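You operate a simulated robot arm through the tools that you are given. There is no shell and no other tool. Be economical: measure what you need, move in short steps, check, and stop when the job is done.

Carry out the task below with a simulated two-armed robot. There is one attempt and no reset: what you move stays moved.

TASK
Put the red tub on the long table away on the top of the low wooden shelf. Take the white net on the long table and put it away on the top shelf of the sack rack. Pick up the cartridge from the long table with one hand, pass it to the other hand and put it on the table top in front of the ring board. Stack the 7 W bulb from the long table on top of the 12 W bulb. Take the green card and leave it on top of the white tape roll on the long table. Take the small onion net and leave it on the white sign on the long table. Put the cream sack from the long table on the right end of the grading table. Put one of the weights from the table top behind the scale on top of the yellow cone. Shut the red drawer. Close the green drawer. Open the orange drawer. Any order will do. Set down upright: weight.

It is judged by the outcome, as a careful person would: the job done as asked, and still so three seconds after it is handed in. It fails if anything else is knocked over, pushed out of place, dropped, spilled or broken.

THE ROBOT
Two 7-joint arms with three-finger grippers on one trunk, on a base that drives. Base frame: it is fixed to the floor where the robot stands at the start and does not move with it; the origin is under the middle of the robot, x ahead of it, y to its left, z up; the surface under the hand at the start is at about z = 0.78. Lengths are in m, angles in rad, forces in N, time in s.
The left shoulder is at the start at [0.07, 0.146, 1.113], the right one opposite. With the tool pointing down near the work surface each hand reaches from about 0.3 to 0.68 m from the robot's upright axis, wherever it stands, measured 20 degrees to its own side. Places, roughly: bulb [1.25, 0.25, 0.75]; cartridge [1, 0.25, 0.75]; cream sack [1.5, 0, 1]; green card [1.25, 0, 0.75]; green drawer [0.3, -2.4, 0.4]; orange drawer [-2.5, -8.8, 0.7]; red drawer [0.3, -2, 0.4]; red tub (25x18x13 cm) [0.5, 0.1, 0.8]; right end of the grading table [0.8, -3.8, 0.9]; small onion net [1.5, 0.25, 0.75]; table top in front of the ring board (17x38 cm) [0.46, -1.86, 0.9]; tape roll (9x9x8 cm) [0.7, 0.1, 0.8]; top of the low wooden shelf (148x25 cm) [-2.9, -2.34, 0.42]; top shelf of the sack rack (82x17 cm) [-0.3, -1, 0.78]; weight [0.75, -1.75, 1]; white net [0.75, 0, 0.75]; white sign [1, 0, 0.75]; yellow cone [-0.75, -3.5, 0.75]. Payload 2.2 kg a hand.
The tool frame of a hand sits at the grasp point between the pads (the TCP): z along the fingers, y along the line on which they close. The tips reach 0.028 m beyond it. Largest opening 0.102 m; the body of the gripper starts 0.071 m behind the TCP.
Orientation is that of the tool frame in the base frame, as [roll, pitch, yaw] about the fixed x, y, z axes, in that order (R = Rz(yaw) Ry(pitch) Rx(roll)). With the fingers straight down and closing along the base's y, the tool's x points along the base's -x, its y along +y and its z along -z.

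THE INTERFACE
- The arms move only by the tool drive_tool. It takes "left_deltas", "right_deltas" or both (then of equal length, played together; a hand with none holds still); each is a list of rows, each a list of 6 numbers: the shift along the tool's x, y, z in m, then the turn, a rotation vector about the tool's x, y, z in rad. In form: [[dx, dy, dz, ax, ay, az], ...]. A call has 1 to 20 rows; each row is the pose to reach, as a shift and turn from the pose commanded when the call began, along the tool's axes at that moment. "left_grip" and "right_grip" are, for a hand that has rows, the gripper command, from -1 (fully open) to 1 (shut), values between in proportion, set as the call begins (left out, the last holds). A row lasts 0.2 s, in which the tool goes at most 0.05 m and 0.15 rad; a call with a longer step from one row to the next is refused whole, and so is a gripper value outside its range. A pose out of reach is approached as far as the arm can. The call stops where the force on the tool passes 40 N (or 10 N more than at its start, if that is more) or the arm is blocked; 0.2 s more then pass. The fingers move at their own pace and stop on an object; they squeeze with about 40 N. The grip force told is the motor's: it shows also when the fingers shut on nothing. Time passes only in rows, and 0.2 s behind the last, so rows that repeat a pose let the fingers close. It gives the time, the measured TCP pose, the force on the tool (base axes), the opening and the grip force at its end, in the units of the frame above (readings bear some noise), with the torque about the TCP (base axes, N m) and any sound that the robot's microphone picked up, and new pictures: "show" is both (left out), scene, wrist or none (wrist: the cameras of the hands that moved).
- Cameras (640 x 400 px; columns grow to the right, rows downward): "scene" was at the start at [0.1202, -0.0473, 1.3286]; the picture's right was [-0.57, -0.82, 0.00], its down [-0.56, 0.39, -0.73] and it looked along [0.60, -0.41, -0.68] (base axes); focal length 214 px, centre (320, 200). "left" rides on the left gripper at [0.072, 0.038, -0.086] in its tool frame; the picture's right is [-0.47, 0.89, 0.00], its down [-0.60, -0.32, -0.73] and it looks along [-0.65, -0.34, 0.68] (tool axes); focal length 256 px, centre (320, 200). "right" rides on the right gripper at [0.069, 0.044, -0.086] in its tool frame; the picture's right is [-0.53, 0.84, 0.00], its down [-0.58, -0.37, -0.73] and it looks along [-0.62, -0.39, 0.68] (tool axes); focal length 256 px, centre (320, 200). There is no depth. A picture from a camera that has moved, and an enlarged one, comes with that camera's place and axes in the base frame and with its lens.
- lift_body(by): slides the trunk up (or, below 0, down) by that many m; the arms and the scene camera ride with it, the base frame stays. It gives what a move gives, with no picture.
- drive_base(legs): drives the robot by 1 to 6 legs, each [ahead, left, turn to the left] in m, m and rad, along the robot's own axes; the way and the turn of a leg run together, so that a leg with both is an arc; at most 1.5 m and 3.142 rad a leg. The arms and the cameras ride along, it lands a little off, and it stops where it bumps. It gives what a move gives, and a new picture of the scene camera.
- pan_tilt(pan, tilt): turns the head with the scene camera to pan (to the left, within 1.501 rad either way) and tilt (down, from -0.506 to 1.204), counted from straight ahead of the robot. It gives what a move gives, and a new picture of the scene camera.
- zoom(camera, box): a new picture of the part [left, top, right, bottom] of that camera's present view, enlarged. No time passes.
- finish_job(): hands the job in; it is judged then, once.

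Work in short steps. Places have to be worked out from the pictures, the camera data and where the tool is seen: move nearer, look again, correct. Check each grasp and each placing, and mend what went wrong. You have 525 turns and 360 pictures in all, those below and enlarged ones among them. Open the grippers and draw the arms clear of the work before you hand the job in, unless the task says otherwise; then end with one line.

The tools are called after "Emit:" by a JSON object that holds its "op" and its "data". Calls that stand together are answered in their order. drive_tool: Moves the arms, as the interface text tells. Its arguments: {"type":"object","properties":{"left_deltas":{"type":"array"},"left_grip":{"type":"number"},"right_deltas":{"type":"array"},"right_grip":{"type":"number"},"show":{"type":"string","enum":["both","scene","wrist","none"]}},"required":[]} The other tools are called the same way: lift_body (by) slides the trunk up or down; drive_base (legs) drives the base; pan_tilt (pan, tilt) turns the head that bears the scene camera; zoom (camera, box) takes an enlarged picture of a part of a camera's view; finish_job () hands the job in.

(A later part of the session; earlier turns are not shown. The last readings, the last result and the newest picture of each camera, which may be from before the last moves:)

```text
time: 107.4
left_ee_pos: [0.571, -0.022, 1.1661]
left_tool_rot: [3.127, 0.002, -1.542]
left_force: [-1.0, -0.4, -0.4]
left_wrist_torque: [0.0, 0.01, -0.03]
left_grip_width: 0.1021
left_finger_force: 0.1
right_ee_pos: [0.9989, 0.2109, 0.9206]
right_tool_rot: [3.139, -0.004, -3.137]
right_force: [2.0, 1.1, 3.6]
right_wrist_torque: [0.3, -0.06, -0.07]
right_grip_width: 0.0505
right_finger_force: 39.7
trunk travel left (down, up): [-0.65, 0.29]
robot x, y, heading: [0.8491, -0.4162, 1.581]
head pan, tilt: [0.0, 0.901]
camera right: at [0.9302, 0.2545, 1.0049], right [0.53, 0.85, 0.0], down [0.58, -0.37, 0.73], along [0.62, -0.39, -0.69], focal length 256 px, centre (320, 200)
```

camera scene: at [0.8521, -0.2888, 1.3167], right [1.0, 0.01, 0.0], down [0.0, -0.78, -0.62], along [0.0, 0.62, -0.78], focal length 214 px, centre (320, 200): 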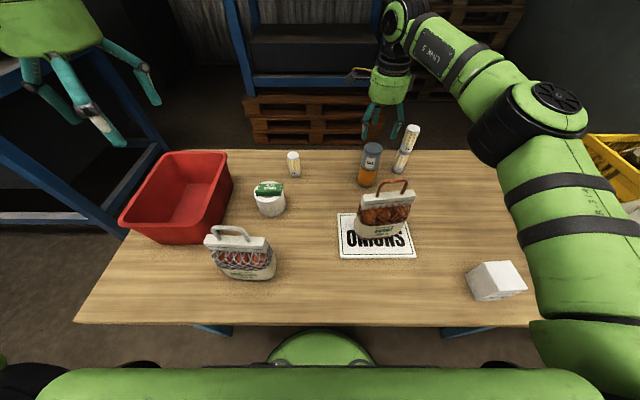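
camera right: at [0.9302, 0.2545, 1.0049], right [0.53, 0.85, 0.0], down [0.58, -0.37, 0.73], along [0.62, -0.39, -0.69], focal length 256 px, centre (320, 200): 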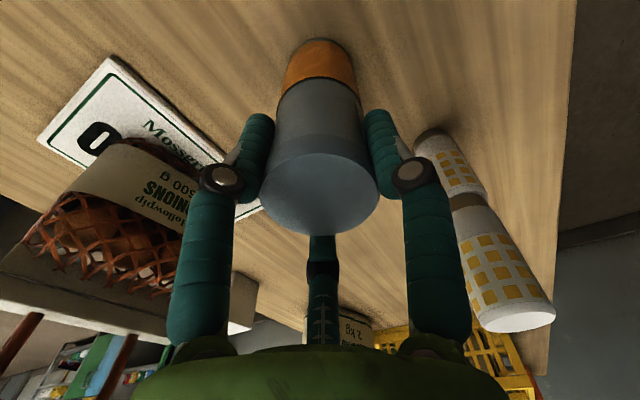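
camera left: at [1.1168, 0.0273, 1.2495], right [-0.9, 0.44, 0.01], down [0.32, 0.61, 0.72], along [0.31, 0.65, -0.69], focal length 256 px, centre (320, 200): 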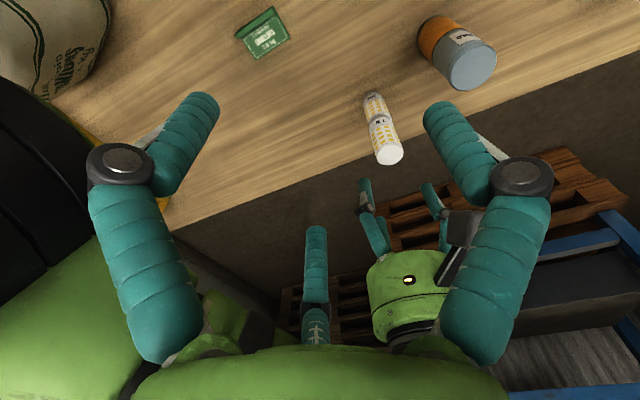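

Cartridge gripped (0.0505). I lift it, move left first, then back toward the robot and up to a hand-over point, while the left hand starts turning.

Emit:
{"op": "drive_tool", "data": {"right_deltas": [[0, 0, -0.04, 0, 0, 0], [0, 0, -0.08, 0, 0, 0], [0, 0, -0.1, 0, 0, 0], [0.04, 0, -0.1, 0, 0, 0], [0.08, 0, -0.1, 0, 0, 0], [0.12, -0.01, -0.11, 0, 0, 0], [0.125, -0.045, -0.13, 0, 0, 0], [0.129, -0.08, -0.15, 0, 0, 0], [0.129, -0.115, -0.18, 0, 0, 0], [0.129, -0.15, -0.21, 0, 0, 0], [0.129, -0.19, -0.23, 0, 0, 0], [0.129, -0.231, -0.25, 0, 0, 0], [0.129, -0.231, -0.25, 0, 0, 0], [0.129, -0.231, -0.25, 0, 0, 0], [0.129, -0.231, -0.25, 0, 0, 0], [0.129, -0.231, -0.25, 0, 0, 0]], "left_deltas": [[0, 0, 0, 0, 0, -0.146], [0, 0, 0, 0, 0, -0.292], [0, 0, 0, 0, 0, -0.438], [0, 0, 0, 0, 0, -0.584], [0, 0, 0, 0, 0, -0.73], [0, 0, 0, 0, 0, -0.876], [0, 0, 0, 0, 0, -1.022], [0, 0, 0, 0, 0, -1.168], [0, 0, 0, 0, 0, -1.314], [0, 0, 0, 0, 0, -1.46], [0, 0, 0, 0, 0, -1.606], [0, 0, 0, 0, 0, -1.752], [0, 0, 0, 0, 0, -1.898], [0, 0, 0, 0, 0, -2.044], [0, 0, 0, 0, 0, -2.19], [0, 0, 0, 0, 0, -2.33]], "show": "scene"}}

```text
time: 110.8
left_ee_pos: [0.5705, -0.0213, 1.165]
left_tool_rot: [-3.132, 0.008, 0.789]
left_force: [-0.1, 0.1, 0.3]
left_wrist_torque: [-0.01, 0.0, 0.02]
left_grip_width: 0.1018
left_finger_force: 0.1
right_ee_pos: [0.8708, -0.0181, 1.1679]
right_tool_rot: [3.14, -0.005, -3.138]
right_force: [-0.7, 1.0, -2.4]
right_wrist_torque: [0.01, -0.01, 0.0]
right_grip_width: 0.0507
right_finger_force: 40.1
right hand out of reach, approached as far as the arm can: row 5, 6
trunk travel left (down, up): [-0.65, 0.29]
robot x, y, heading: [0.8491, -0.4136, 1.576]
head pan, tilt: [0.0, 0.901]
camera scene: at [0.8511, -0.2891, 1.3167], right [1.0, 0.01, 0.0], down [0.0, -0.78, -0.62], along [0.0, 0.62, -0.78], focal length 214 px, centre (320, 200)
```

scene: 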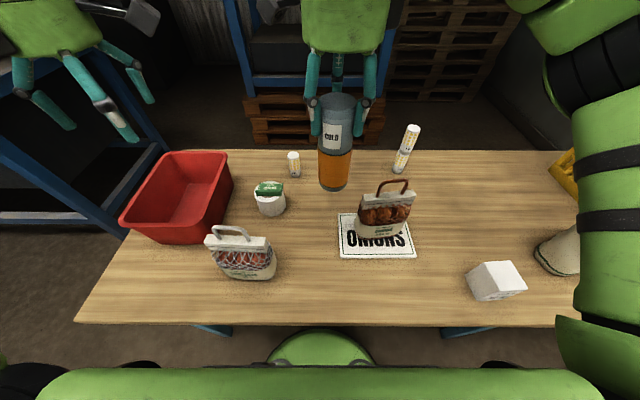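

Now I pitch the left hand to horizontal, fingers pointing forward-right.

Emit:
{"op": "drive_tool", "data": {"left_deltas": [[0, 0, 0, 0, 0.145, 0], [0, 0, 0, 0, 0.29, 0], [0, 0, 0, 0, 0.435, 0], [0, 0, 0, 0, 0.58, 0], [0, 0, 0, 0, 0.725, 0], [0, 0, 0, 0, 0.87, 0], [0, 0, 0, 0, 1.015, 0], [0, 0, 0, 0, 1.16, 0], [0, 0, 0, 0, 1.305, 0], [0, 0, 0, 0, 1.45, 0], [0, 0, 0, 0, 1.571, 0]], "show": "both"}}

```text
time: 113.2
left_ee_pos: [0.5705, -0.0208, 1.1648]
left_tool_rot: [-2.2, -1.56, -0.154]
left_force: [-1.2, -0.3, -0.2]
left_wrist_torque: [0.02, -0.02, -0.02]
left_grip_width: 0.1019
left_finger_force: 0.0
right_ee_pos: [0.8706, -0.0177, 1.1682]
right_tool_rot: [3.14, -0.005, -3.137]
right_force: [-0.1, 0.4, -2.5]
right_wrist_torque: [0.03, 0.03, 0.0]
right_grip_width: 0.0505
right_finger_force: 40.0
trunk travel left (down, up): [-0.65, 0.29]
robot x, y, heading: [0.8529, -0.4127, 1.577]
head pan, tilt: [0.0, 0.901]
camera scene: at [0.8507, -0.2894, 1.3168], right [1.0, 0.01, 0.0], down [0.01, -0.78, -0.62], along [0.0, 0.62, -0.78], focal length 214 px, centre (320, 200)
camera left: at [0.537, -0.1086, 1.2381], right [0.62, -0.62, -0.47], down [-0.75, -0.29, -0.6], along [0.23, 0.72, -0.65], focal length 256 px, centre (320, 200)
```

scene: 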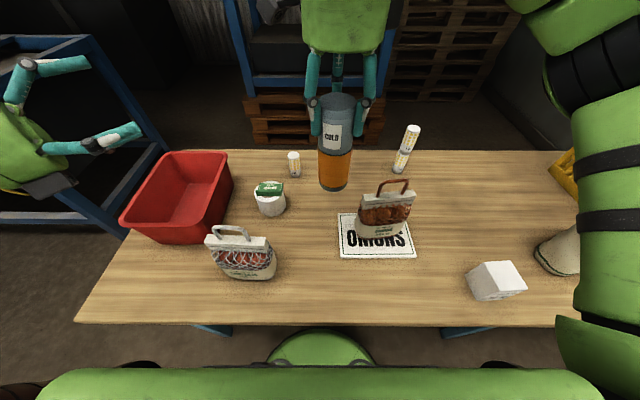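
left: 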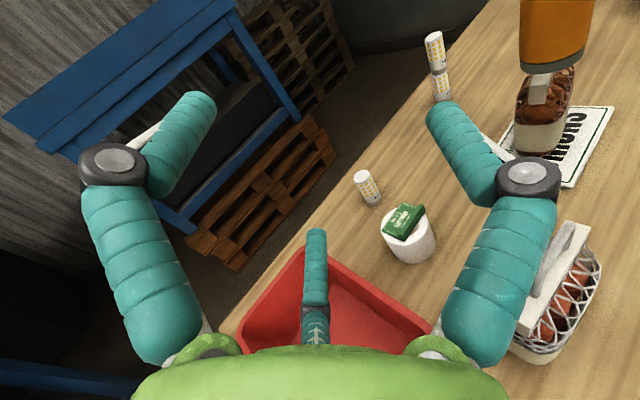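

I move the left hand to a pre-grasp point 12 cm short of the cartridge, then lower to its lower half.

Emit:
{"op": "drive_tool", "data": {"left_deltas": [[0, 0.04, 0.018, 0, 0, 0], [0, 0.082, 0.036, 0, 0, 0], [0, 0.125, 0.055, 0, 0, 0], [0, 0.168, 0.075, 0, 0, 0], [0, 0.2104, 0.0944, 0, 0, 0], [-0.035, 0.2104, 0.0944, 0, 0, 0], [-0.067, 0.2104, 0.0944, 0, 0, 0]], "show": "both"}}

```text
time: 114.8
left_ee_pos: [0.7548, 0.039, 1.0936]
left_tool_rot: [-0.939, -1.505, -1.417]
left_force: [0.5, 0.3, -8.1]
left_wrist_torque: [0.58, -0.57, 0.05]
left_grip_width: 0.1017
left_finger_force: 0.2
left hand out of reach, approached as far as the arm can: row 2, 3, 4, 5, 6, 7
right_ee_pos: [0.8683, -0.0168, 1.1676]
right_tool_rot: [-3.142, -0.003, -3.137]
right_force: [-1.8, -0.5, -3.2]
right_wrist_torque: [0.01, -0.03, 0.01]
right_grip_width: 0.0506
right_finger_force: 40.0
trunk travel left (down, up): [-0.65, 0.29]
robot x, y, heading: [0.8492, -0.4137, 1.579]
head pan, tilt: [0.0, 0.901]
camera scene: at [0.8481, -0.288, 1.3165], right [1.0, 0.01, 0.0], down [0.01, -0.78, -0.62], along [0.0, 0.62, -0.78], focal length 214 px, centre (320, 200)
camera left: at [0.7215, -0.0528, 1.1607], right [0.62, -0.59, -0.51], down [-0.75, -0.25, -0.61], along [0.23, 0.76, -0.6], focal length 256 px, centre (320, 200)
```

scene: 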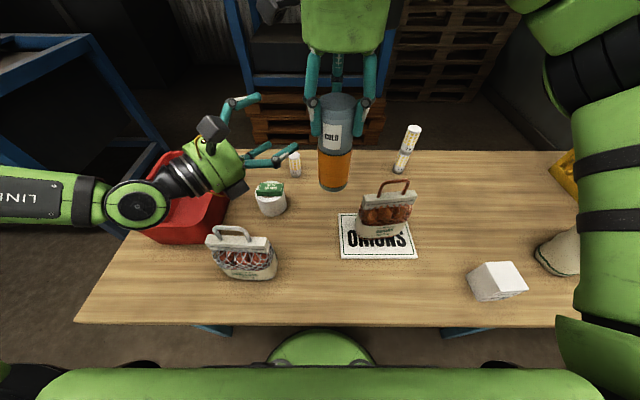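
left: 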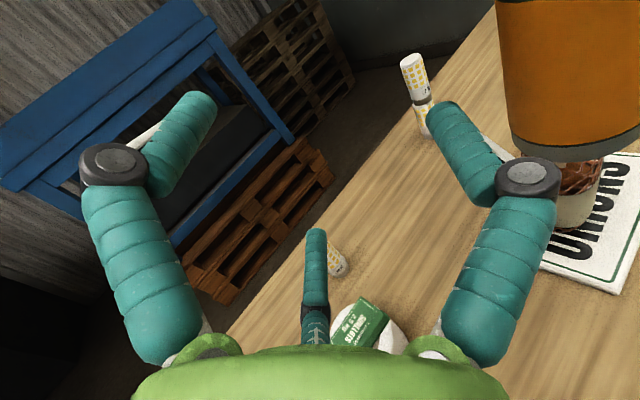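

The left hand can't reach that close to the body; instead I'll bring the cartridge into the left hand's open fingers from the front with the right hand.

Emit:
{"op": "drive_tool", "data": {"right_deltas": [[-0.04, 0, 0, 0, 0, 0], [-0.04, 0.05, 0, 0, 0, 0], [-0.04, 0.097, 0, 0, 0, 0], [-0.02, 0.135, 0, 0, 0, 0], [-0.002, 0.171, 0, 0, 0, 0], [0.03, 0.139, 0, 0, 0, 0], [0.048, 0.121, 0, 0, 0, 0]], "show": "both"}}

Emit:
{"op": "zoom", "data": {"camera": "left", "box": [0, 0, 640, 400]}}

```text
time: 116.4
left_ee_pos: [0.7559, 0.0357, 1.0693]
left_tool_rot: [-2.211, -1.56, -0.144]
left_force: [-0.4, -0.2, 0.0]
left_wrist_torque: [0.03, 0.02, -0.03]
left_grip_width: 0.1019
left_finger_force: 0.1
right_ee_pos: [0.8211, 0.1025, 1.1695]
right_tool_rot: [3.139, -0.005, -3.137]
right_force: [0.0, -0.6, -3.1]
right_wrist_torque: [-0.02, -0.05, -0.01]
right_grip_width: 0.0507
right_finger_force: 39.8
right hand out of reach, approached as far as the arm can: row 5
trunk travel left (down, up): [-0.65, 0.29]
robot x, y, heading: [0.8554, -0.4175, 1.579]
head pan, tilt: [0.0, 0.901]
camera scene: at [0.8492, -0.2898, 1.3168], right [1.0, 0.01, 0.0], down [0.01, -0.78, -0.62], along [0.0, 0.62, -0.78], focal length 214 px, centre (320, 200)
camera right: at [0.7524, 0.1444, 1.2556], right [0.53, 0.85, 0.0], down [0.58, -0.36, 0.73], along [0.62, -0.39, -0.69], focal length 256 px, centre (320, 200)
```

scene: 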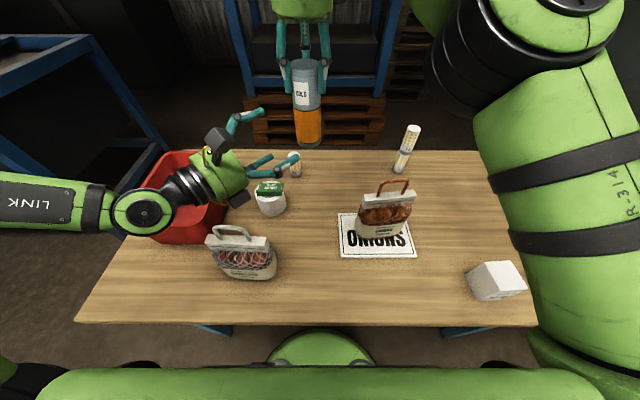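
right: 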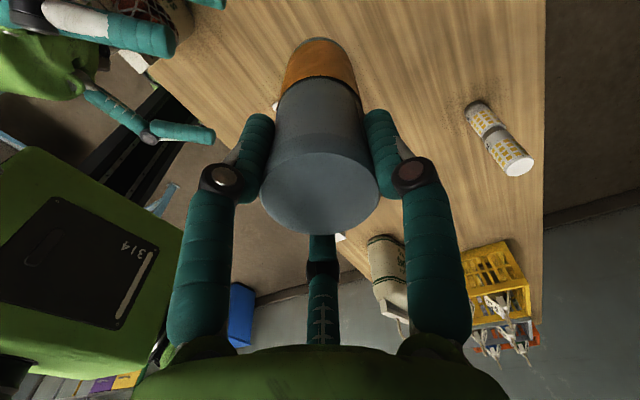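

```text
1.00 times, centred on (320, 200) of left (not enlarged: the box is as wide or as high as the picture)
camera zoom: at [0.7226, -0.0518, 1.1425], right [0.62, -0.63, -0.47], down [-0.75, -0.29, -0.6], along [0.23, 0.72, -0.65], focal length 256 px, centre (320, 200)
```

zoom: 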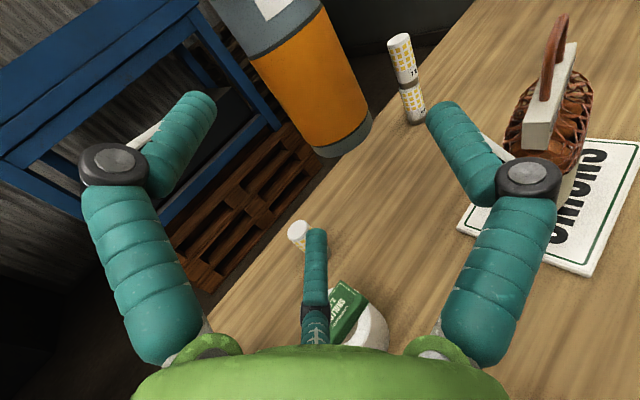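

Left has settled level at (0.756, 0.036, 1.069). I narrow its opening, lower the cartridge 2 cm, then slide it into the left fingers.

Emit:
{"op": "drive_tool", "data": {"left_deltas": [[0, 0, 0, 0, 0, 0], [0, 0, 0, 0, 0, 0], [0, 0, 0, 0, 0, 0], [0, 0, 0, 0, 0, 0], [0, 0, 0, 0, 0, 0], [0, 0, 0, 0, 0, 0]], "right_deltas": [[0, 0, 0.01, 0, 0, 0], [0, 0, 0.02, 0, 0, 0], [0.015, -0.015, 0.02, 0, 0, 0], [0.03, -0.03, 0.02, 0, 0, 0], [0.045, -0.045, 0.02, 0, 0, 0], [0.055, -0.055, 0.02, 0, 0, 0]], "left_grip": -0.5, "show": "both"}}

```text
time: 117.8
left_ee_pos: [0.753, 0.0382, 1.0703]
left_tool_rot: [-1.67, -1.565, -0.672]
left_force: [-36.2, -2.6, 4.2]
left_wrist_torque: [0.54, -1.31, 0.48]
left_grip_width: 0.0998
left_finger_force: 14.0
right_ee_pos: [0.7716, 0.0458, 1.1489]
right_tool_rot: [-3.139, 0.013, 3.138]
right_force: [36.3, 2.2, -7.4]
right_wrist_torque: [-0.34, -1.61, -0.17]
right_grip_width: 0.0507
right_finger_force: 40.1
trunk travel left (down, up): [-0.65, 0.29]
robot x, y, heading: [0.851, -0.4141, 1.575]
head pan, tilt: [0.0, 0.901]
camera scene: at [0.8504, -0.29, 1.3168], right [1.0, 0.01, 0.0], down [0.01, -0.78, -0.62], along [0.0, 0.62, -0.78], focal length 214 px, centre (320, 200)
camera right: at [0.7023, 0.0906, 1.2332], right [0.54, 0.84, 0.01], down [0.57, -0.37, 0.74], along [0.63, -0.39, -0.67], focal length 256 px, centre (320, 200)
camera left: at [0.7208, -0.0491, 1.1435], right [0.63, -0.61, -0.47], down [-0.74, -0.3, -0.6], along [0.23, 0.73, -0.65], focal length 256 px, centre (320, 200)
```

scene: 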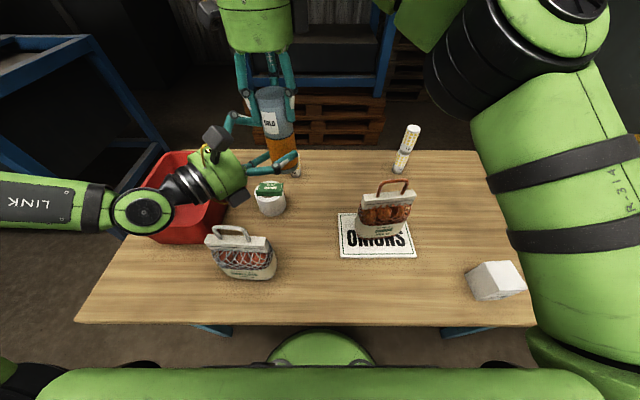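
right: 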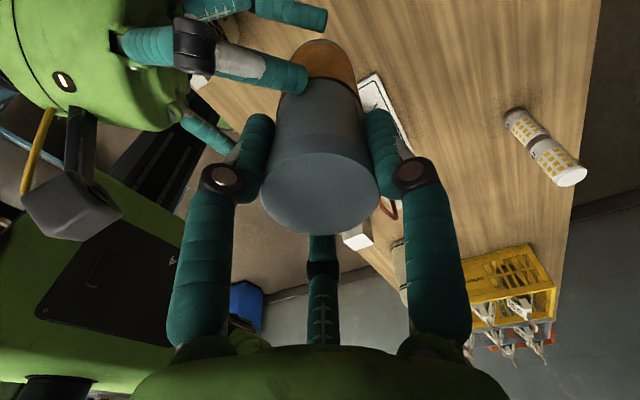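
left: 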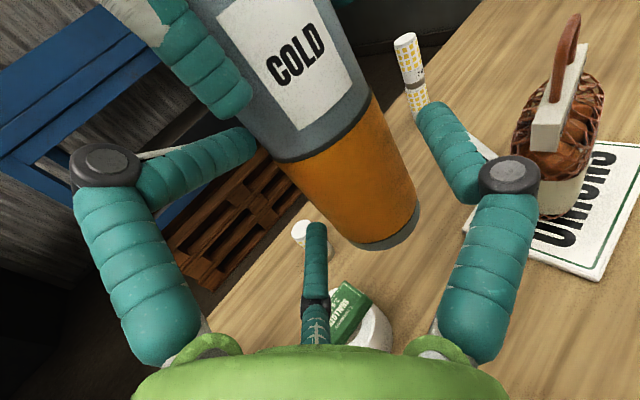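

The left upper finger collided with the right fingertips — the two grips are too close on the cartridge. I back the right hand out; I'll set the cartridge down and re-grip it only at its very top to leave more room.

Emit:
{"op": "drive_tool", "data": {"right_deltas": [[-0.015, 0.015, -0.01, 0, 0, 0], [-0.045, 0.045, -0.02, 0, 0, 0], [-0.075, 0.075, -0.03, 0, 0, 0], [-0.095, 0.09, -0.03, 0, 0, 0]], "left_deltas": [[0, 0, 0, 0, 0, 0], [0, 0, 0, 0, 0, 0], [0, 0, 0, 0, 0, 0], [0, 0, 0, 0, 0, 0]], "left_grip": -1, "show": "scene"}}

```text
time: 118.8
left_ee_pos: [0.7589, 0.0345, 1.0703]
left_tool_rot: [-2.253, -1.555, -0.102]
left_force: [0.9, -0.2, 0.4]
left_wrist_torque: [0.03, -0.04, 0.03]
left_grip_width: 0.1019
left_finger_force: 0.1
right_ee_pos: [0.8574, 0.1251, 1.1769]
right_tool_rot: [3.141, -0.009, -3.138]
right_force: [0.7, 0.4, -3.2]
right_wrist_torque: [0.01, 0.02, 0.04]
right_grip_width: 0.0508
right_finger_force: 40.1
right hand out of reach, approached as far as the arm can: row 4
trunk travel left (down, up): [-0.65, 0.29]
robot x, y, heading: [0.8499, -0.4186, 1.577]
head pan, tilt: [0.0, 0.901]
camera scene: at [0.8531, -0.2896, 1.3168], right [1.0, 0.01, 0.0], down [0.0, -0.78, -0.62], along [-0.01, 0.62, -0.78], focal length 214 px, centre (320, 200)
```

scene: 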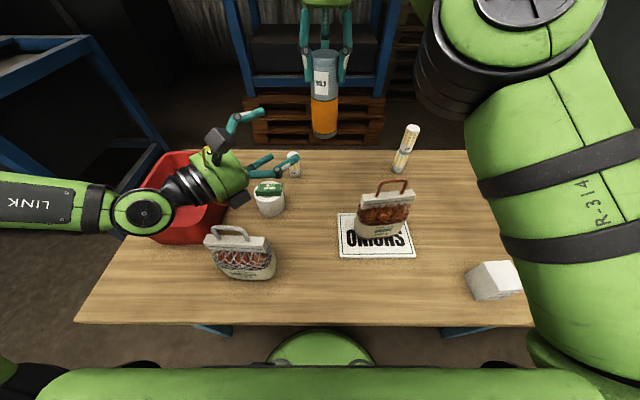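

I lower the cartridge to a free spot at (0.857, 0.125) on the table.

Emit:
{"op": "drive_tool", "data": {"right_deltas": [[0, 0, 0.05, 0, 0, 0], [0, 0, 0.1, 0, 0, 0], [0, 0, 0.15, 0, 0, 0], [0, 0, 0.2, 0, 0, 0], [0, 0, 0.24, 0, 0, 0], [0, 0, 0.25, 0, 0, 0], [0, 0, 0.255, 0, 0, 0], [0, 0, 0.258, 0, 0, 0]], "show": "scene"}}

```text
time: 120.6
left_ee_pos: [0.758, 0.0352, 1.0702]
left_tool_rot: [-2.201, -1.558, -0.157]
left_force: [-0.4, 0.0, 0.2]
left_wrist_torque: [-0.03, -0.02, -0.01]
left_grip_width: 0.1022
left_finger_force: 0.0
right_ee_pos: [0.8544, 0.1248, 0.9199]
right_tool_rot: [3.137, -0.008, -3.141]
right_force: [0.3, 0.6, 0.6]
right_wrist_torque: [0.08, -0.05, -0.04]
right_grip_width: 0.0507
right_finger_force: 41.0
trunk travel left (down, up): [-0.65, 0.29]
robot x, y, heading: [0.8501, -0.4123, 1.581]
head pan, tilt: [0.0, 0.901]
camera scene: at [0.8514, -0.2903, 1.3169], right [1.0, 0.01, 0.0], down [0.0, -0.78, -0.62], along [0.0, 0.62, -0.78], focal length 214 px, centre (320, 200)
```

scene: 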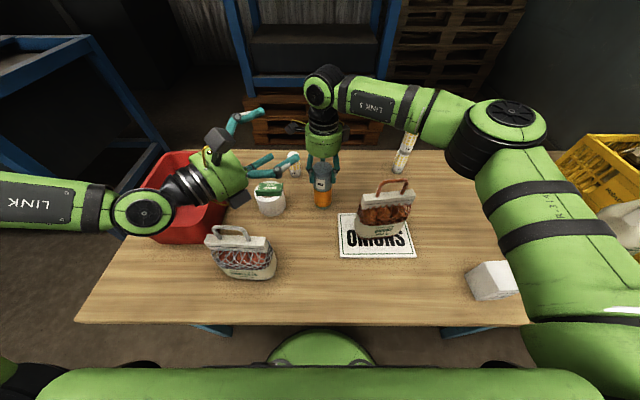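

It's standing. I open, rise 2 cm and re-grip at the very top.

Emit:
{"op": "drive_tool", "data": {"right_deltas": [[0, 0, 0, 0, 0, 0], [0, 0, 0, 0, 0, 0], [0, 0, -0.01, 0, 0, 0], [0, 0, -0.02, 0, 0, 0]], "right_grip": -0.4, "show": "none"}}

Emit:
{"op": "drive_tool", "data": {"right_deltas": [[0, 0, 0, 0, 0, 0], [0, 0, 0, 0, 0, 0], [0, 0, 0, 0, 0, 0], [0, 0, 0, 0, 0, 0]], "right_grip": 1, "show": "wrist"}}

```text
time: 121.6
left_ee_pos: [0.7573, 0.034, 1.0694]
left_tool_rot: [-2.209, -1.557, -0.146]
left_force: [0.3, 0.8, -0.4]
left_wrist_torque: [0.0, 0.0, 0.01]
left_grip_width: 0.102
left_finger_force: 0.1
right_ee_pos: [0.8534, 0.1246, 0.9401]
right_tool_rot: [3.14, -0.007, -3.138]
right_force: [0.1, 0.6, -0.1]
right_wrist_torque: [0.0, -0.03, -0.02]
right_grip_width: 0.0714
right_finger_force: 0.0
trunk travel left (down, up): [-0.65, 0.29]
robot x, y, heading: [0.8505, -0.4163, 1.578]
head pan, tilt: [0.0, 0.901]
```

```text
time: 122.6
left_ee_pos: [0.7579, 0.0352, 1.07]
left_tool_rot: [-2.181, -1.558, -0.176]
left_force: [0.1, 0.9, 0.1]
left_wrist_torque: [0.04, -0.02, 0.02]
left_grip_width: 0.102
left_finger_force: 0.0
right_ee_pos: [0.8535, 0.1244, 0.9398]
right_tool_rot: [3.138, -0.007, -3.139]
right_force: [0.3, 0.7, 5.9]
right_wrist_torque: [0.32, 0.12, 0.0]
right_grip_width: 0.0507
right_finger_force: 39.8
trunk travel left (down, up): [-0.65, 0.29]
robot x, y, heading: [0.8505, -0.4115, 1.577]
head pan, tilt: [0.0, 0.901]
camera right: at [0.7866, 0.1674, 1.0263], right [0.53, 0.85, 0.0], down [0.58, -0.37, 0.73], along [0.61, -0.39, -0.69], focal length 256 px, centre (320, 200)
```

right: 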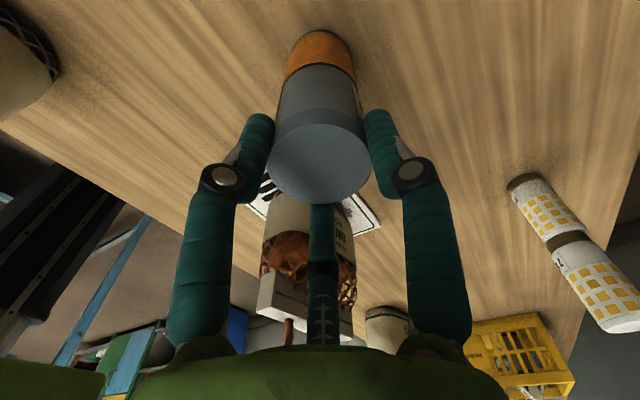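

Re-gripped at the top. I lift it to z 1.165, pre-close the left hand a bit, and approach along its axis, stopping 3 cm short.

Emit:
{"op": "drive_tool", "data": {"right_deltas": [[0, 0, -0.045, 0, 0, 0], [0, 0, -0.09, 0, 0, 0], [0, 0, -0.135, 0, 0, 0], [0, 0, -0.18, 0, 0, 0], [0, 0, -0.225, 0, 0, 0], [0.02, -0.014, -0.225, 0, 0, 0], [0.045, -0.039, -0.225, 0, 0, 0], [0.06, -0.054, -0.225, 0, 0, 0], [0.0745, -0.0685, -0.225, 0, 0, 0]], "left_deltas": [[0, 0, 0, 0, 0, 0], [0, 0, 0, 0, 0, 0], [0, 0, 0, 0, 0, 0], [0, 0, 0, 0, 0, 0], [0, 0, 0, 0, 0, 0], [0, 0, 0, 0, 0, 0], [0, 0, 0, 0, 0, 0], [0, 0, 0, 0, 0, 0], [0, 0, 0, 0, 0, 0]], "left_grip": -0.5, "show": "wrist"}}

```text
time: 124.6
left_ee_pos: [0.7557, 0.0361, 1.069]
left_tool_rot: [-2.354, -1.56, 0.007]
left_force: [-14.1, -3.7, -1.5]
left_wrist_torque: [0.23, -0.6, 0.35]
left_grip_width: 0.0828
left_finger_force: 3.9
right_ee_pos: [0.7832, 0.0567, 1.1645]
right_tool_rot: [3.14, 0.0, 3.137]
right_force: [13.5, 3.9, -1.0]
right_wrist_torque: [0.08, -0.74, -0.19]
right_grip_width: 0.0507
right_finger_force: 40.6
trunk travel left (down, up): [-0.65, 0.29]
robot x, y, heading: [0.8495, -0.4133, 1.583]
head pan, tilt: [0.0, 0.901]
camera right: at [0.7154, 0.1006, 1.2502], right [0.54, 0.84, 0.0], down [0.58, -0.37, 0.73], along [0.62, -0.39, -0.68], focal length 256 px, centre (320, 200)
camera left: at [0.7227, -0.0505, 1.1424], right [0.63, -0.62, -0.47], down [-0.75, -0.3, -0.6], along [0.23, 0.72, -0.65], focal length 256 px, centre (320, 200)
```

right: 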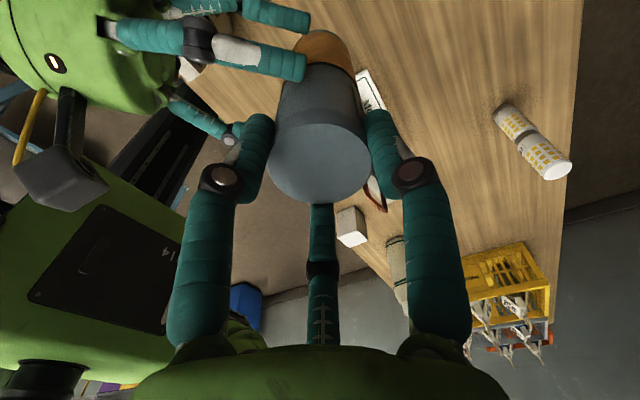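
left: 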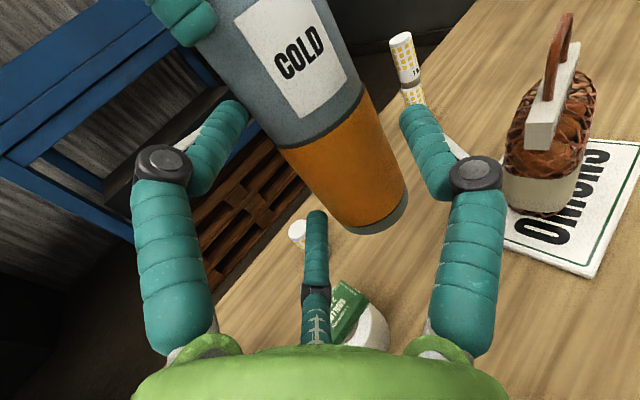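

The pair side of the three-finger hand has less lateral room. I back off, open the left fully, and re-approach with the cartridge offset 1.5 cm toward the single finger.

Emit:
{"op": "drive_tool", "data": {"right_deltas": [[-0.03, 0.03, 0, 0, 0, 0], [-0.055, 0.05, 0, 0, 0, 0], [-0.055, 0.05, 0, 0, 0, 0]], "left_deltas": [[0, 0, 0, 0, 0, 0], [0, 0, 0, 0, 0, 0], [0, 0, 0, 0, 0, 0]], "left_grip": -1, "show": "none"}}

```text
time: 125.4
left_ee_pos: [0.7571, 0.0349, 1.0697]
left_tool_rot: [-2.199, -1.557, -0.155]
left_force: [0.1, -0.4, 0.2]
left_wrist_torque: [-0.02, -0.01, -0.03]
left_grip_width: 0.1022
left_finger_force: 0.1
right_ee_pos: [0.8358, 0.1055, 1.1658]
right_tool_rot: [3.139, -0.006, -3.138]
right_force: [-1.0, 0.7, -3.3]
right_wrist_torque: [0.03, -0.01, -0.01]
right_grip_width: 0.0507
right_finger_force: 40.0
trunk travel left (down, up): [-0.65, 0.29]
robot x, y, heading: [0.8514, -0.4155, 1.576]
head pan, tilt: [0.0, 0.901]
```

Emit:
{"op": "drive_tool", "data": {"right_deltas": [[-0.0066, -0.0066, 0, 0, 0, 0], [0.0146, -0.0278, 0, 0, 0, 0], [0.0358, -0.049, 0, 0, 0, 0], [0.0499, -0.0631, 0, 0, 0, 0]], "show": "none"}}

Emit:
{"op": "zoom", "data": {"camera": "left", "box": [0, 0, 640, 400]}}

```text
time: 126.4
left_ee_pos: [0.7565, 0.0348, 1.0692]
left_tool_rot: [-2.227, -1.557, -0.129]
left_force: [0.0, -0.1, -0.1]
left_wrist_torque: [0.0, 0.02, -0.02]
left_grip_width: 0.1019
left_finger_force: 0.1
right_ee_pos: [0.7859, 0.0429, 1.1648]
right_tool_rot: [3.14, -0.004, -3.139]
right_force: [0.2, -0.8, -3.7]
right_wrist_torque: [0.0, 0.04, -0.02]
right_grip_width: 0.0506
right_finger_force: 40.3
trunk travel left (down, up): [-0.65, 0.29]
robot x, y, heading: [0.8495, -0.417, 1.577]
head pan, tilt: [0.0, 0.901]
```

```text
1.00 times, centred on (320, 200) of left (not enlarged: the box is as wide or as high as the picture)
camera zoom: at [0.724, -0.0517, 1.1427], right [0.62, -0.62, -0.47], down [-0.75, -0.29, -0.59], along [0.23, 0.72, -0.65], focal length 256 px, centre (320, 200)
```

zoom: 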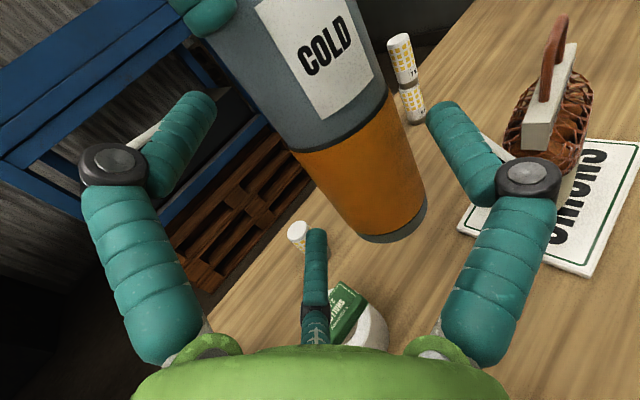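

No contact now. I slide the last 2 cm in.

Emit:
{"op": "drive_tool", "data": {"right_deltas": [[0.007, -0.007, 0, 0, 0, 0], [0.014, -0.014, 0, 0, 0, 0], [0.018, -0.018, 0, 0, 0, 0]], "show": "none"}}

Emit:
{"op": "zoom", "data": {"camera": "left", "box": [0, 0, 640, 400]}}

```text
time: 127.2
left_ee_pos: [0.7574, 0.0351, 1.0707]
left_tool_rot: [-2.251, -1.559, -0.101]
left_force: [1.1, 0.6, 0.6]
left_wrist_torque: [-0.01, 0.01, -0.02]
left_grip_width: 0.1019
left_finger_force: 0.1
right_ee_pos: [0.7696, 0.0258, 1.1638]
right_tool_rot: [3.14, -0.007, -3.139]
right_force: [-0.4, 0.4, -3.4]
right_wrist_torque: [-0.01, 0.0, -0.03]
right_grip_width: 0.0507
right_finger_force: 40.2
trunk travel left (down, up): [-0.65, 0.29]
robot x, y, heading: [0.8521, -0.4147, 1.579]
head pan, tilt: [0.0, 0.901]
```

```text
1.00 times, centred on (320, 200) of left (not enlarged: the box is as wide or as high as the picture)
camera zoom: at [0.7242, -0.0514, 1.1426], right [0.62, -0.63, -0.47], down [-0.75, -0.29, -0.59], along [0.23, 0.72, -0.65], focal length 256 px, centre (320, 200)
```

zoom: 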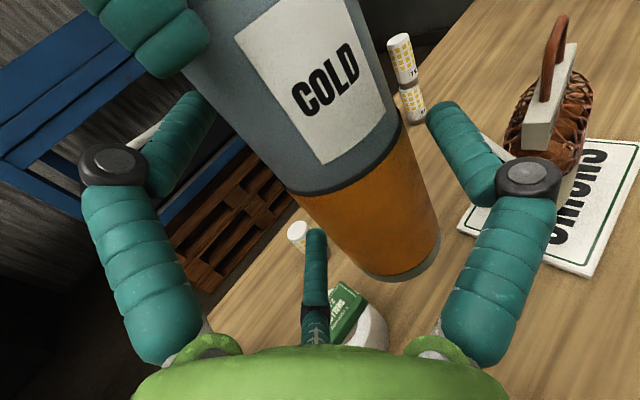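

The cartridge is inside the left fingers. I close the left hand.

Emit:
{"op": "drive_tool", "data": {"left_deltas": [[0, 0, 0, 0, 0, 0], [0, 0, 0, 0, 0, 0], [0, 0, 0, 0, 0, 0], [0, 0, 0, 0, 0, 0]], "left_grip": 1, "show": "wrist"}}

```text
time: 128.2
left_ee_pos: [0.7584, 0.0339, 1.0694]
left_tool_rot: [-2.226, -1.553, -0.136]
left_force: [4.5, -21.8, 0.1]
left_wrist_torque: [0.98, -0.19, 0.02]
left_grip_width: 0.0718
left_finger_force: 40.2
right_ee_pos: [0.769, 0.0275, 1.1651]
right_tool_rot: [3.136, -0.007, -3.142]
right_force: [-3.9, 21.0, -1.2]
right_wrist_torque: [1.1, 0.64, -0.22]
right_grip_width: 0.0509
right_finger_force: 40.8
trunk travel left (down, up): [-0.65, 0.29]
robot x, y, heading: [0.8475, -0.4143, 1.579]
head pan, tilt: [0.0, 0.901]
camera left: at [0.7251, -0.053, 1.1424], right [0.62, -0.63, -0.48], down [-0.75, -0.29, -0.59], along [0.24, 0.72, -0.65], focal length 256 px, centre (320, 200)
```

left: 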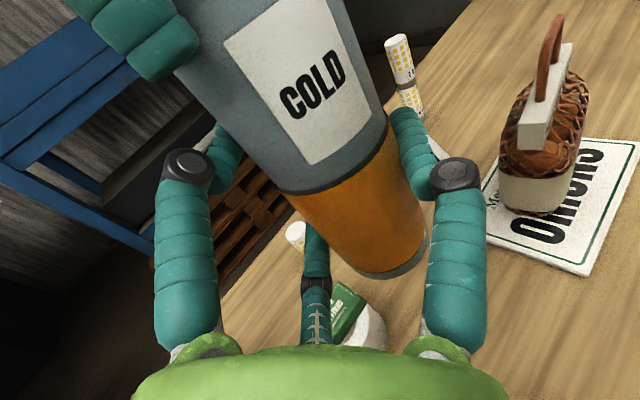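

Left holds (0.072 across the three fingers). I open the right slightly and draw it straight up.

Emit:
{"op": "drive_tool", "data": {"right_deltas": [[0, 0, 0, 0, 0, 0], [0, 0, 0, 0, 0, 0], [0, 0, -0.02, 0, 0, 0], [0, 0, -0.05, 0, 0, 0], [0, 0, -0.09, 0, 0, 0]], "right_grip": -0.4, "show": "scene"}}

Emit:
{"op": "zoom", "data": {"camera": "left", "box": [0, 0, 640, 400]}}

```text
time: 129.4
left_ee_pos: [0.756, 0.0335, 1.0712]
left_tool_rot: [-2.2, -1.56, -0.156]
left_force: [-0.1, 0.2, -0.3]
left_wrist_torque: [0.01, 0.02, 0.0]
left_grip_width: 0.0715
left_finger_force: 39.7
right_ee_pos: [0.7675, 0.023, 1.2352]
right_tool_rot: [3.136, -0.006, -3.136]
right_force: [-0.4, 0.2, 0.5]
right_wrist_torque: [0.03, 0.02, 0.0]
right_grip_width: 0.0716
right_finger_force: 0.1
right hand out of reach, approached as far as the arm can: row 5
trunk travel left (down, up): [-0.65, 0.29]
robot x, y, heading: [0.853, -0.4144, 1.578]
head pan, tilt: [0.0, 0.901]
camera scene: at [0.8503, -0.2905, 1.3168], right [1.0, 0.01, 0.0], down [0.01, -0.78, -0.62], along [0.0, 0.62, -0.78], focal length 214 px, centre (320, 200)
```

scene: 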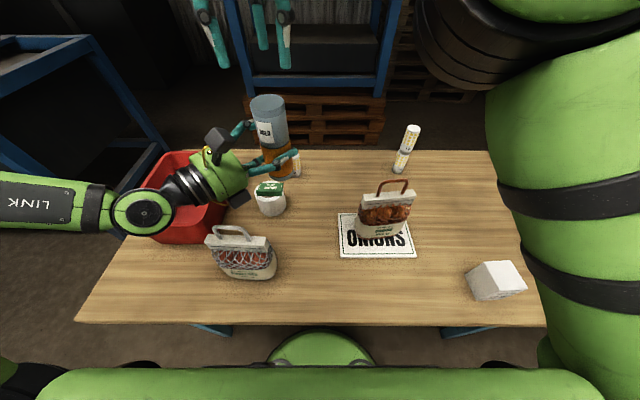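

```text
1.00 times, centred on (320, 200) of left (not enlarged: the box is as wide or as high as the picture)
camera zoom: at [0.7235, -0.0524, 1.1427], right [0.62, -0.62, -0.47], down [-0.75, -0.29, -0.6], along [0.23, 0.72, -0.65], focal length 256 px, centre (320, 200)
```

zoom: 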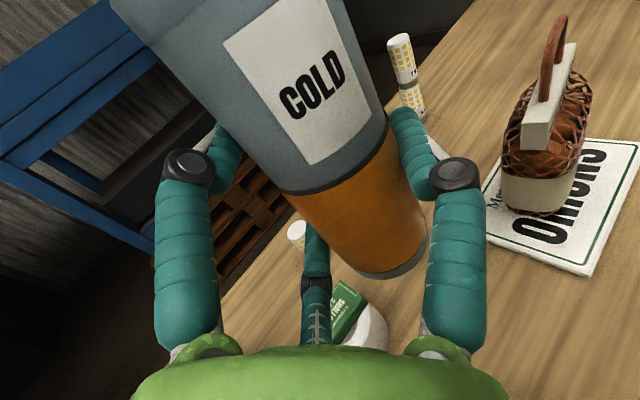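

Hand-over done; the left holds the cartridge. Now I shift the base left/back so the right hand can take the white net.

Emit:
{"op": "drive_base", "data": {"legs": [[-0.08, 0.28, 0]]}}

Emit:
{"op": "drive_tool", "data": {"right_deltas": [[-0.04, 0, 0, 0, 0, 0], [-0.08, 0, 0.0, 0, 0, 0], [-0.12, 0, 0.0, 0, 0, 0], [-0.16, 0, 0.02, 0, 0, 0], [-0.19, 0, 0.05, 0, 0, 0]], "right_grip": -1, "show": "both"}}

```text
time: 131.4
left_ee_pos: [0.4805, -0.0463, 1.0702]
left_tool_rot: [-2.274, -1.557, -0.082]
left_force: [0.5, -0.4, -0.8]
left_wrist_torque: [0.0, 0.02, 0.01]
left_grip_width: 0.0717
left_finger_force: 40.2
right_ee_pos: [0.4925, -0.0549, 1.2336]
right_tool_rot: [3.138, -0.01, -3.138]
right_force: [-0.6, 0.1, -0.5]
right_wrist_torque: [0.02, 0.03, 0.0]
right_grip_width: 0.0716
right_finger_force: 0.1
trunk travel left (down, up): [-0.65, 0.29]
robot x, y, heading: [0.5757, -0.4954, 1.572]
head pan, tilt: [0.0, 0.901]
camera scene: at [0.5751, -0.3703, 1.3167], right [1.0, 0.01, 0.0], down [0.01, -0.78, -0.62], along [-0.01, 0.62, -0.78], focal length 214 px, centre (320, 200)
```

scene: 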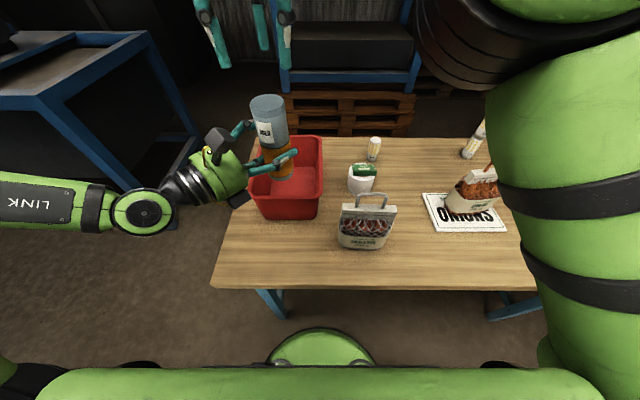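

```text
time: 132.6
left_ee_pos: [0.4805, -0.045, 1.069]
left_tool_rot: [-2.323, -1.556, -0.035]
left_force: [0.1, 1.1, 0.2]
left_wrist_torque: [0.03, 0.02, 0.0]
left_grip_width: 0.0716
left_finger_force: 40.3
right_ee_pos: [0.6837, -0.0526, 1.1812]
right_tool_rot: [3.14, -0.009, -3.138]
right_force: [-0.6, -0.5, 0.7]
right_wrist_torque: [-0.01, 0.04, -0.01]
right_grip_width: 0.1019
right_finger_force: 0.0
trunk travel left (down, up): [-0.65, 0.29]
robot x, y, heading: [0.5762, -0.498, 1.577]
head pan, tilt: [0.0, 0.901]
camera scene: at [0.5757, -0.3696, 1.3167], right [1.0, 0.01, 0.0], down [0.0, -0.78, -0.62], along [-0.01, 0.62, -0.78], focal length 214 px, centre (320, 200)
camera right: at [0.6159, -0.0104, 1.2688], right [0.53, 0.85, 0.0], down [0.58, -0.37, 0.72], along [0.61, -0.39, -0.69], focal length 256 px, centre (320, 200)
```

scene: 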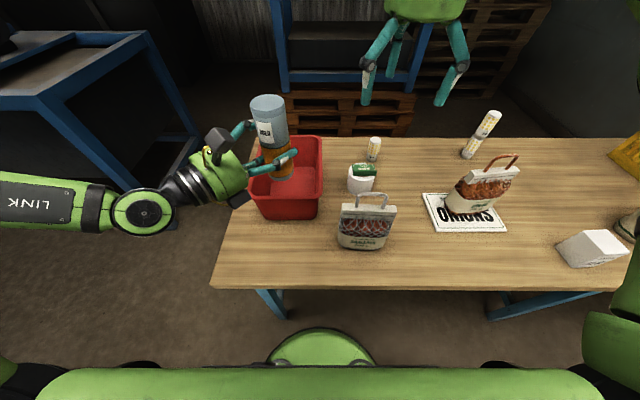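
right: 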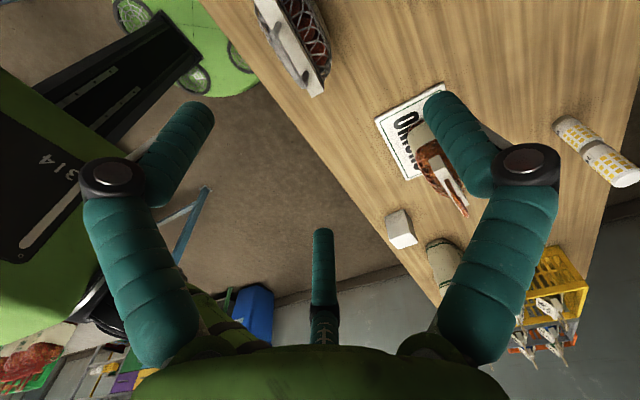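

White net header ≈ x 0.62–0.745, y ≈ −0.09. I move above and lower partway to verify.

Emit:
{"op": "drive_tool", "data": {"right_deltas": [[0, -0.036, 0, 0, 0, 0], [0, -0.036, 0.05, 0, 0, 0], [0, -0.036, 0.1, 0, 0, 0], [0, -0.036, 0.15, 0, 0, 0]], "show": "wrist"}}

```text
time: 133.6
left_ee_pos: [0.4805, -0.0453, 1.0681]
left_tool_rot: [-2.302, -1.557, -0.051]
left_force: [-0.8, 1.0, 0.1]
left_wrist_torque: [-0.01, 0.01, 0.01]
left_grip_width: 0.0716
left_finger_force: 40.3
right_ee_pos: [0.6795, -0.091, 1.0328]
right_tool_rot: [3.14, -0.012, -3.138]
right_force: [-0.3, 0.5, 0.0]
right_wrist_torque: [-0.02, -0.02, -0.01]
right_grip_width: 0.1019
right_finger_force: 0.0
trunk travel left (down, up): [-0.65, 0.29]
robot x, y, heading: [0.5756, -0.4914, 1.577]
head pan, tilt: [0.0, 0.901]
camera right: at [0.6125, -0.0476, 1.1193], right [0.53, 0.85, 0.0], down [0.58, -0.37, 0.72], along [0.61, -0.39, -0.69], focal length 256 px, centre (320, 200)
```

right: 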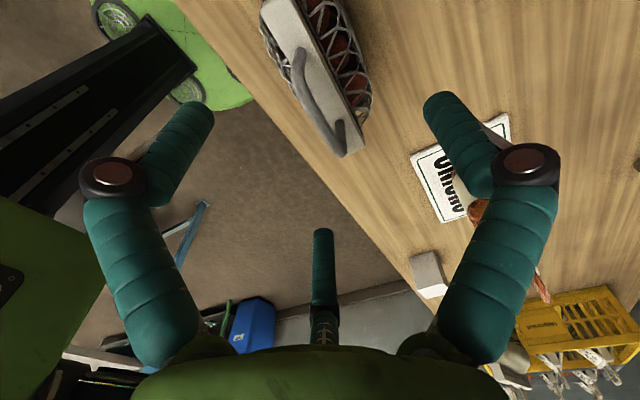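

Aligned; I rotate 0.09 rad, lower to 0.94 and close on the header.

Emit:
{"op": "drive_tool", "data": {"right_deltas": [[-0.0035, -0.0015, 0.04, 0, 0, 0.05], [-0.0035, -0.0015, 0.075, 0, 0, 0.09], [-0.0035, -0.0015, 0.0928, 0, 0, 0.09]], "show": "none"}}

Emit:
{"op": "drive_tool", "data": {"right_deltas": [[0, 0, 0, 0, 0, 0], [0, 0, 0, 0, 0, 0], [0, 0, 0, 0, 0, 0], [0, 0, 0, 0, 0, 0], [0, 0, 0, 0, 0, 0]], "right_grip": 1, "show": "wrist"}}

```text
time: 134.4
left_ee_pos: [0.4794, -0.0462, 1.0693]
left_tool_rot: [-2.266, -1.557, -0.091]
left_force: [-1.1, -0.4, -0.4]
left_wrist_torque: [0.05, 0.04, 0.0]
left_grip_width: 0.0718
left_finger_force: 40.2
right_ee_pos: [0.6826, -0.0922, 0.9398]
right_tool_rot: [3.137, -0.009, 3.054]
right_force: [-0.4, 0.1, 0.0]
right_wrist_torque: [-0.03, -0.02, -0.01]
right_grip_width: 0.102
right_finger_force: 0.0
trunk travel left (down, up): [-0.65, 0.29]
robot x, y, heading: [0.5736, -0.4971, 1.579]
head pan, tilt: [0.0, 0.901]
```

```text
time: 135.6
left_ee_pos: [0.4807, -0.046, 1.0709]
left_tool_rot: [-2.19, -1.558, -0.165]
left_force: [-0.6, 0.5, 0.3]
left_wrist_torque: [0.04, 0.03, -0.03]
left_grip_width: 0.0715
left_finger_force: 40.2
right_ee_pos: [0.6827, -0.0929, 0.9399]
right_tool_rot: [3.137, -0.01, 3.054]
right_force: [-0.4, -0.5, 8.0]
right_wrist_torque: [-0.01, 0.68, 0.23]
right_grip_width: 0.0304
right_finger_force: 39.7
trunk travel left (down, up): [-0.65, 0.29]
robot x, y, heading: [0.5731, -0.4979, 1.577]
head pan, tilt: [0.0, 0.901]
camera right: at [0.6189, -0.0436, 1.027], right [0.61, 0.8, 0.0], down [0.55, -0.42, 0.72], along [0.58, -0.44, -0.69], focal length 256 px, centre (320, 200)
```

right: 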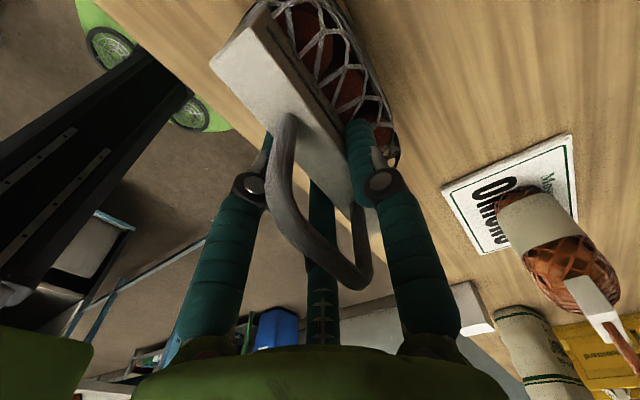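

Net gripped (0.030). I lift it and check it hangs well.

Emit:
{"op": "drive_tool", "data": {"right_deltas": [[0, 0, -0.03, 0, 0, 0], [0, 0, -0.07, 0, 0, 0], [0, 0, -0.11, 0, 0, 0], [0, 0, -0.15, 0, 0, 0], [0, 0, -0.19, 0, 0, 0], [0, 0, -0.22, 0, 0, 0]], "show": "scene"}}

```text
time: 137.0
left_ee_pos: [0.4792, -0.0467, 1.0702]
left_tool_rot: [-2.25, -1.557, -0.102]
left_force: [0.0, -0.3, 0.1]
left_wrist_torque: [0.02, 0.02, -0.03]
left_grip_width: 0.0714
left_finger_force: 40.4
right_ee_pos: [0.6842, -0.0925, 1.1601]
right_tool_rot: [3.139, -0.008, 3.056]
right_force: [-0.1, 0.3, -6.3]
right_wrist_torque: [0.01, 0.0, -0.01]
right_grip_width: 0.0303
right_finger_force: 39.2
trunk travel left (down, up): [-0.65, 0.29]
robot x, y, heading: [0.5748, -0.4926, 1.579]
head pan, tilt: [0.0, 0.901]
camera scene: at [0.5739, -0.3706, 1.3167], right [1.0, 0.01, 0.0], down [0.01, -0.78, -0.62], along [0.0, 0.62, -0.78], focal length 214 px, centre (320, 200)
```

scene: 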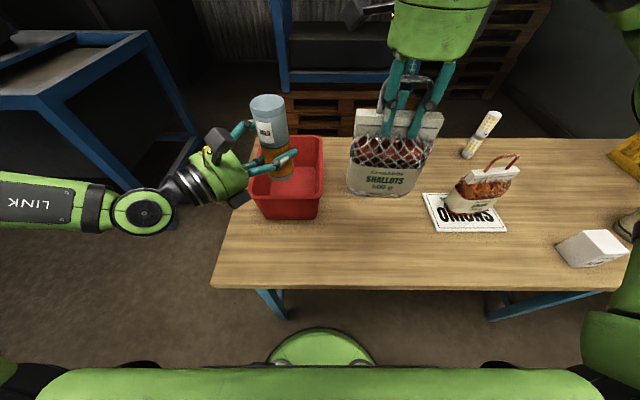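

I look left and behind before driving that way.

Emit:
{"op": "pan_tilt", "data": {"pan": 1.3, "tilt": 0.5}}

```text
time: 138.4
left_ee_pos: [0.4795, -0.0448, 1.0687]
left_tool_rot: [-2.306, -1.557, -0.049]
left_force: [-0.3, -1.1, 0.7]
left_wrist_torque: [0.02, 0.03, 0.02]
left_grip_width: 0.0714
left_finger_force: 40.0
right_ee_pos: [0.6839, -0.0907, 1.1592]
right_tool_rot: [3.139, -0.009, 3.054]
right_force: [-0.5, -0.2, -5.1]
right_wrist_torque: [-0.04, 0.02, 0.01]
right_grip_width: 0.0301
right_finger_force: 40.5
trunk travel left (down, up): [-0.65, 0.29]
robot x, y, heading: [0.5737, -0.4962, 1.577]
head pan, tilt: [1.3, 0.499]
camera scene: at [0.4869, -0.4216, 1.3506], right [0.26, 0.97, 0.0], down [0.46, -0.13, -0.88], along [-0.85, 0.23, -0.48], focal length 214 px, centre (320, 200)
```

scene: 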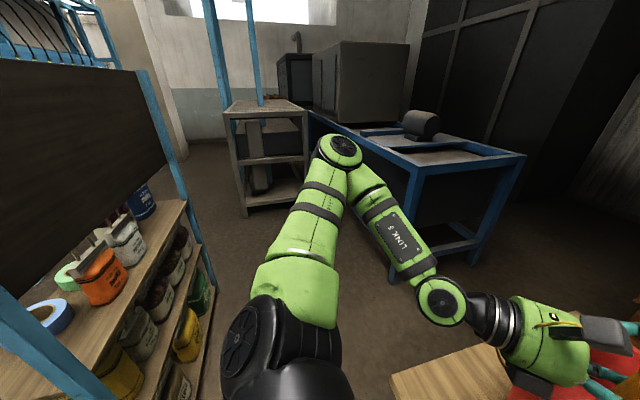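

The rack's top shelf has a free front strip toward its far (−x) end. I drive out through the gap, then turn right to face the rack.

Emit:
{"op": "drive_base", "data": {"legs": [[0, 0.75, 0], [0.2, 0, 0], [0, 0, -3.14]]}}

Emit:
{"op": "pan_tilt", "data": {"pan": -0.2, "tilt": 0.7}}

```text
time: 151.1
left_ee_pos: [-0.093, -0.7569, 1.0699]
left_tool_rot: [-2.306, -1.556, 3.085]
left_force: [0.5, -0.7, -2.5]
left_wrist_torque: [-0.03, -0.03, -0.01]
left_grip_width: 0.0713
left_finger_force: 40.0
right_ee_pos: [-0.2962, -0.708, 1.1591]
right_tool_rot: [3.14, -0.008, -0.095]
right_force: [-0.4, 1.0, -6.0]
right_wrist_torque: [0.06, 0.03, -0.02]
right_grip_width: 0.0301
right_finger_force: 40.1
trunk travel left (down, up): [-0.65, 0.29]
robot x, y, heading: [-0.1854, -0.3041, -1.569]
head pan, tilt: [1.3, 0.499]
camera scene: at [-0.0931, -0.3815, 1.3506], right [-0.27, -0.96, 0.0], down [-0.46, 0.13, -0.88], along [0.85, -0.23, -0.48], focal length 214 px, centre (320, 200)
```

scene: 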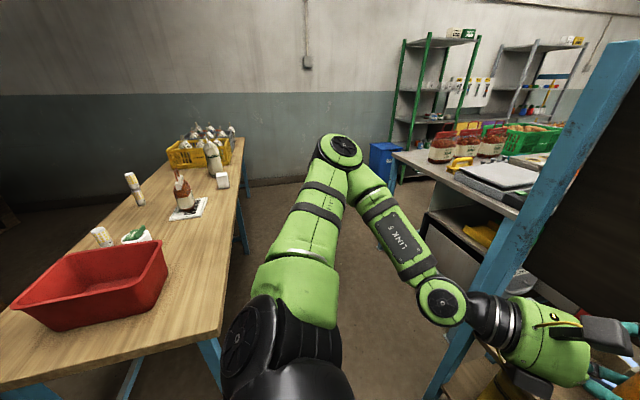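

```text
time: 152.7
left_ee_pos: [-0.0925, -0.7565, 1.0696]
left_tool_rot: [-2.313, -1.559, 3.093]
left_force: [0.6, -0.5, -3.2]
left_wrist_torque: [-0.02, -0.04, 0.0]
left_grip_width: 0.0714
left_finger_force: 40.2
right_ee_pos: [-0.2961, -0.7099, 1.1593]
right_tool_rot: [3.139, -0.009, -0.095]
right_force: [0.4, -0.9, -4.4]
right_wrist_torque: [0.06, -0.01, 0.0]
right_grip_width: 0.0302
right_finger_force: 40.7
trunk travel left (down, up): [-0.65, 0.29]
robot x, y, heading: [-0.1803, -0.3001, -1.571]
head pan, tilt: [-0.201, 0.7]
camera scene: at [-0.1977, -0.4405, 1.3328], right [-0.98, 0.2, 0.0], down [0.13, 0.63, -0.76], along [-0.15, -0.75, -0.64], focal length 214 px, centre (320, 200)
```

scene: 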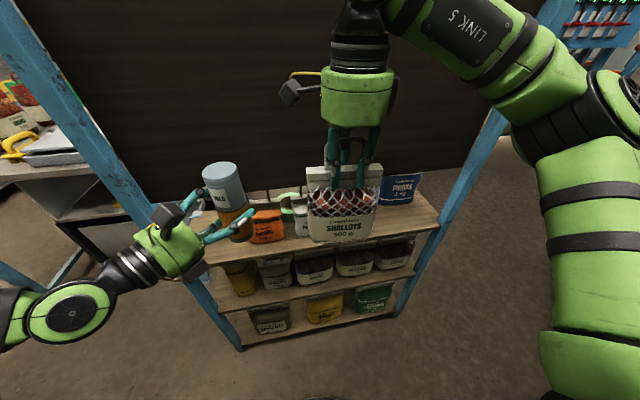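

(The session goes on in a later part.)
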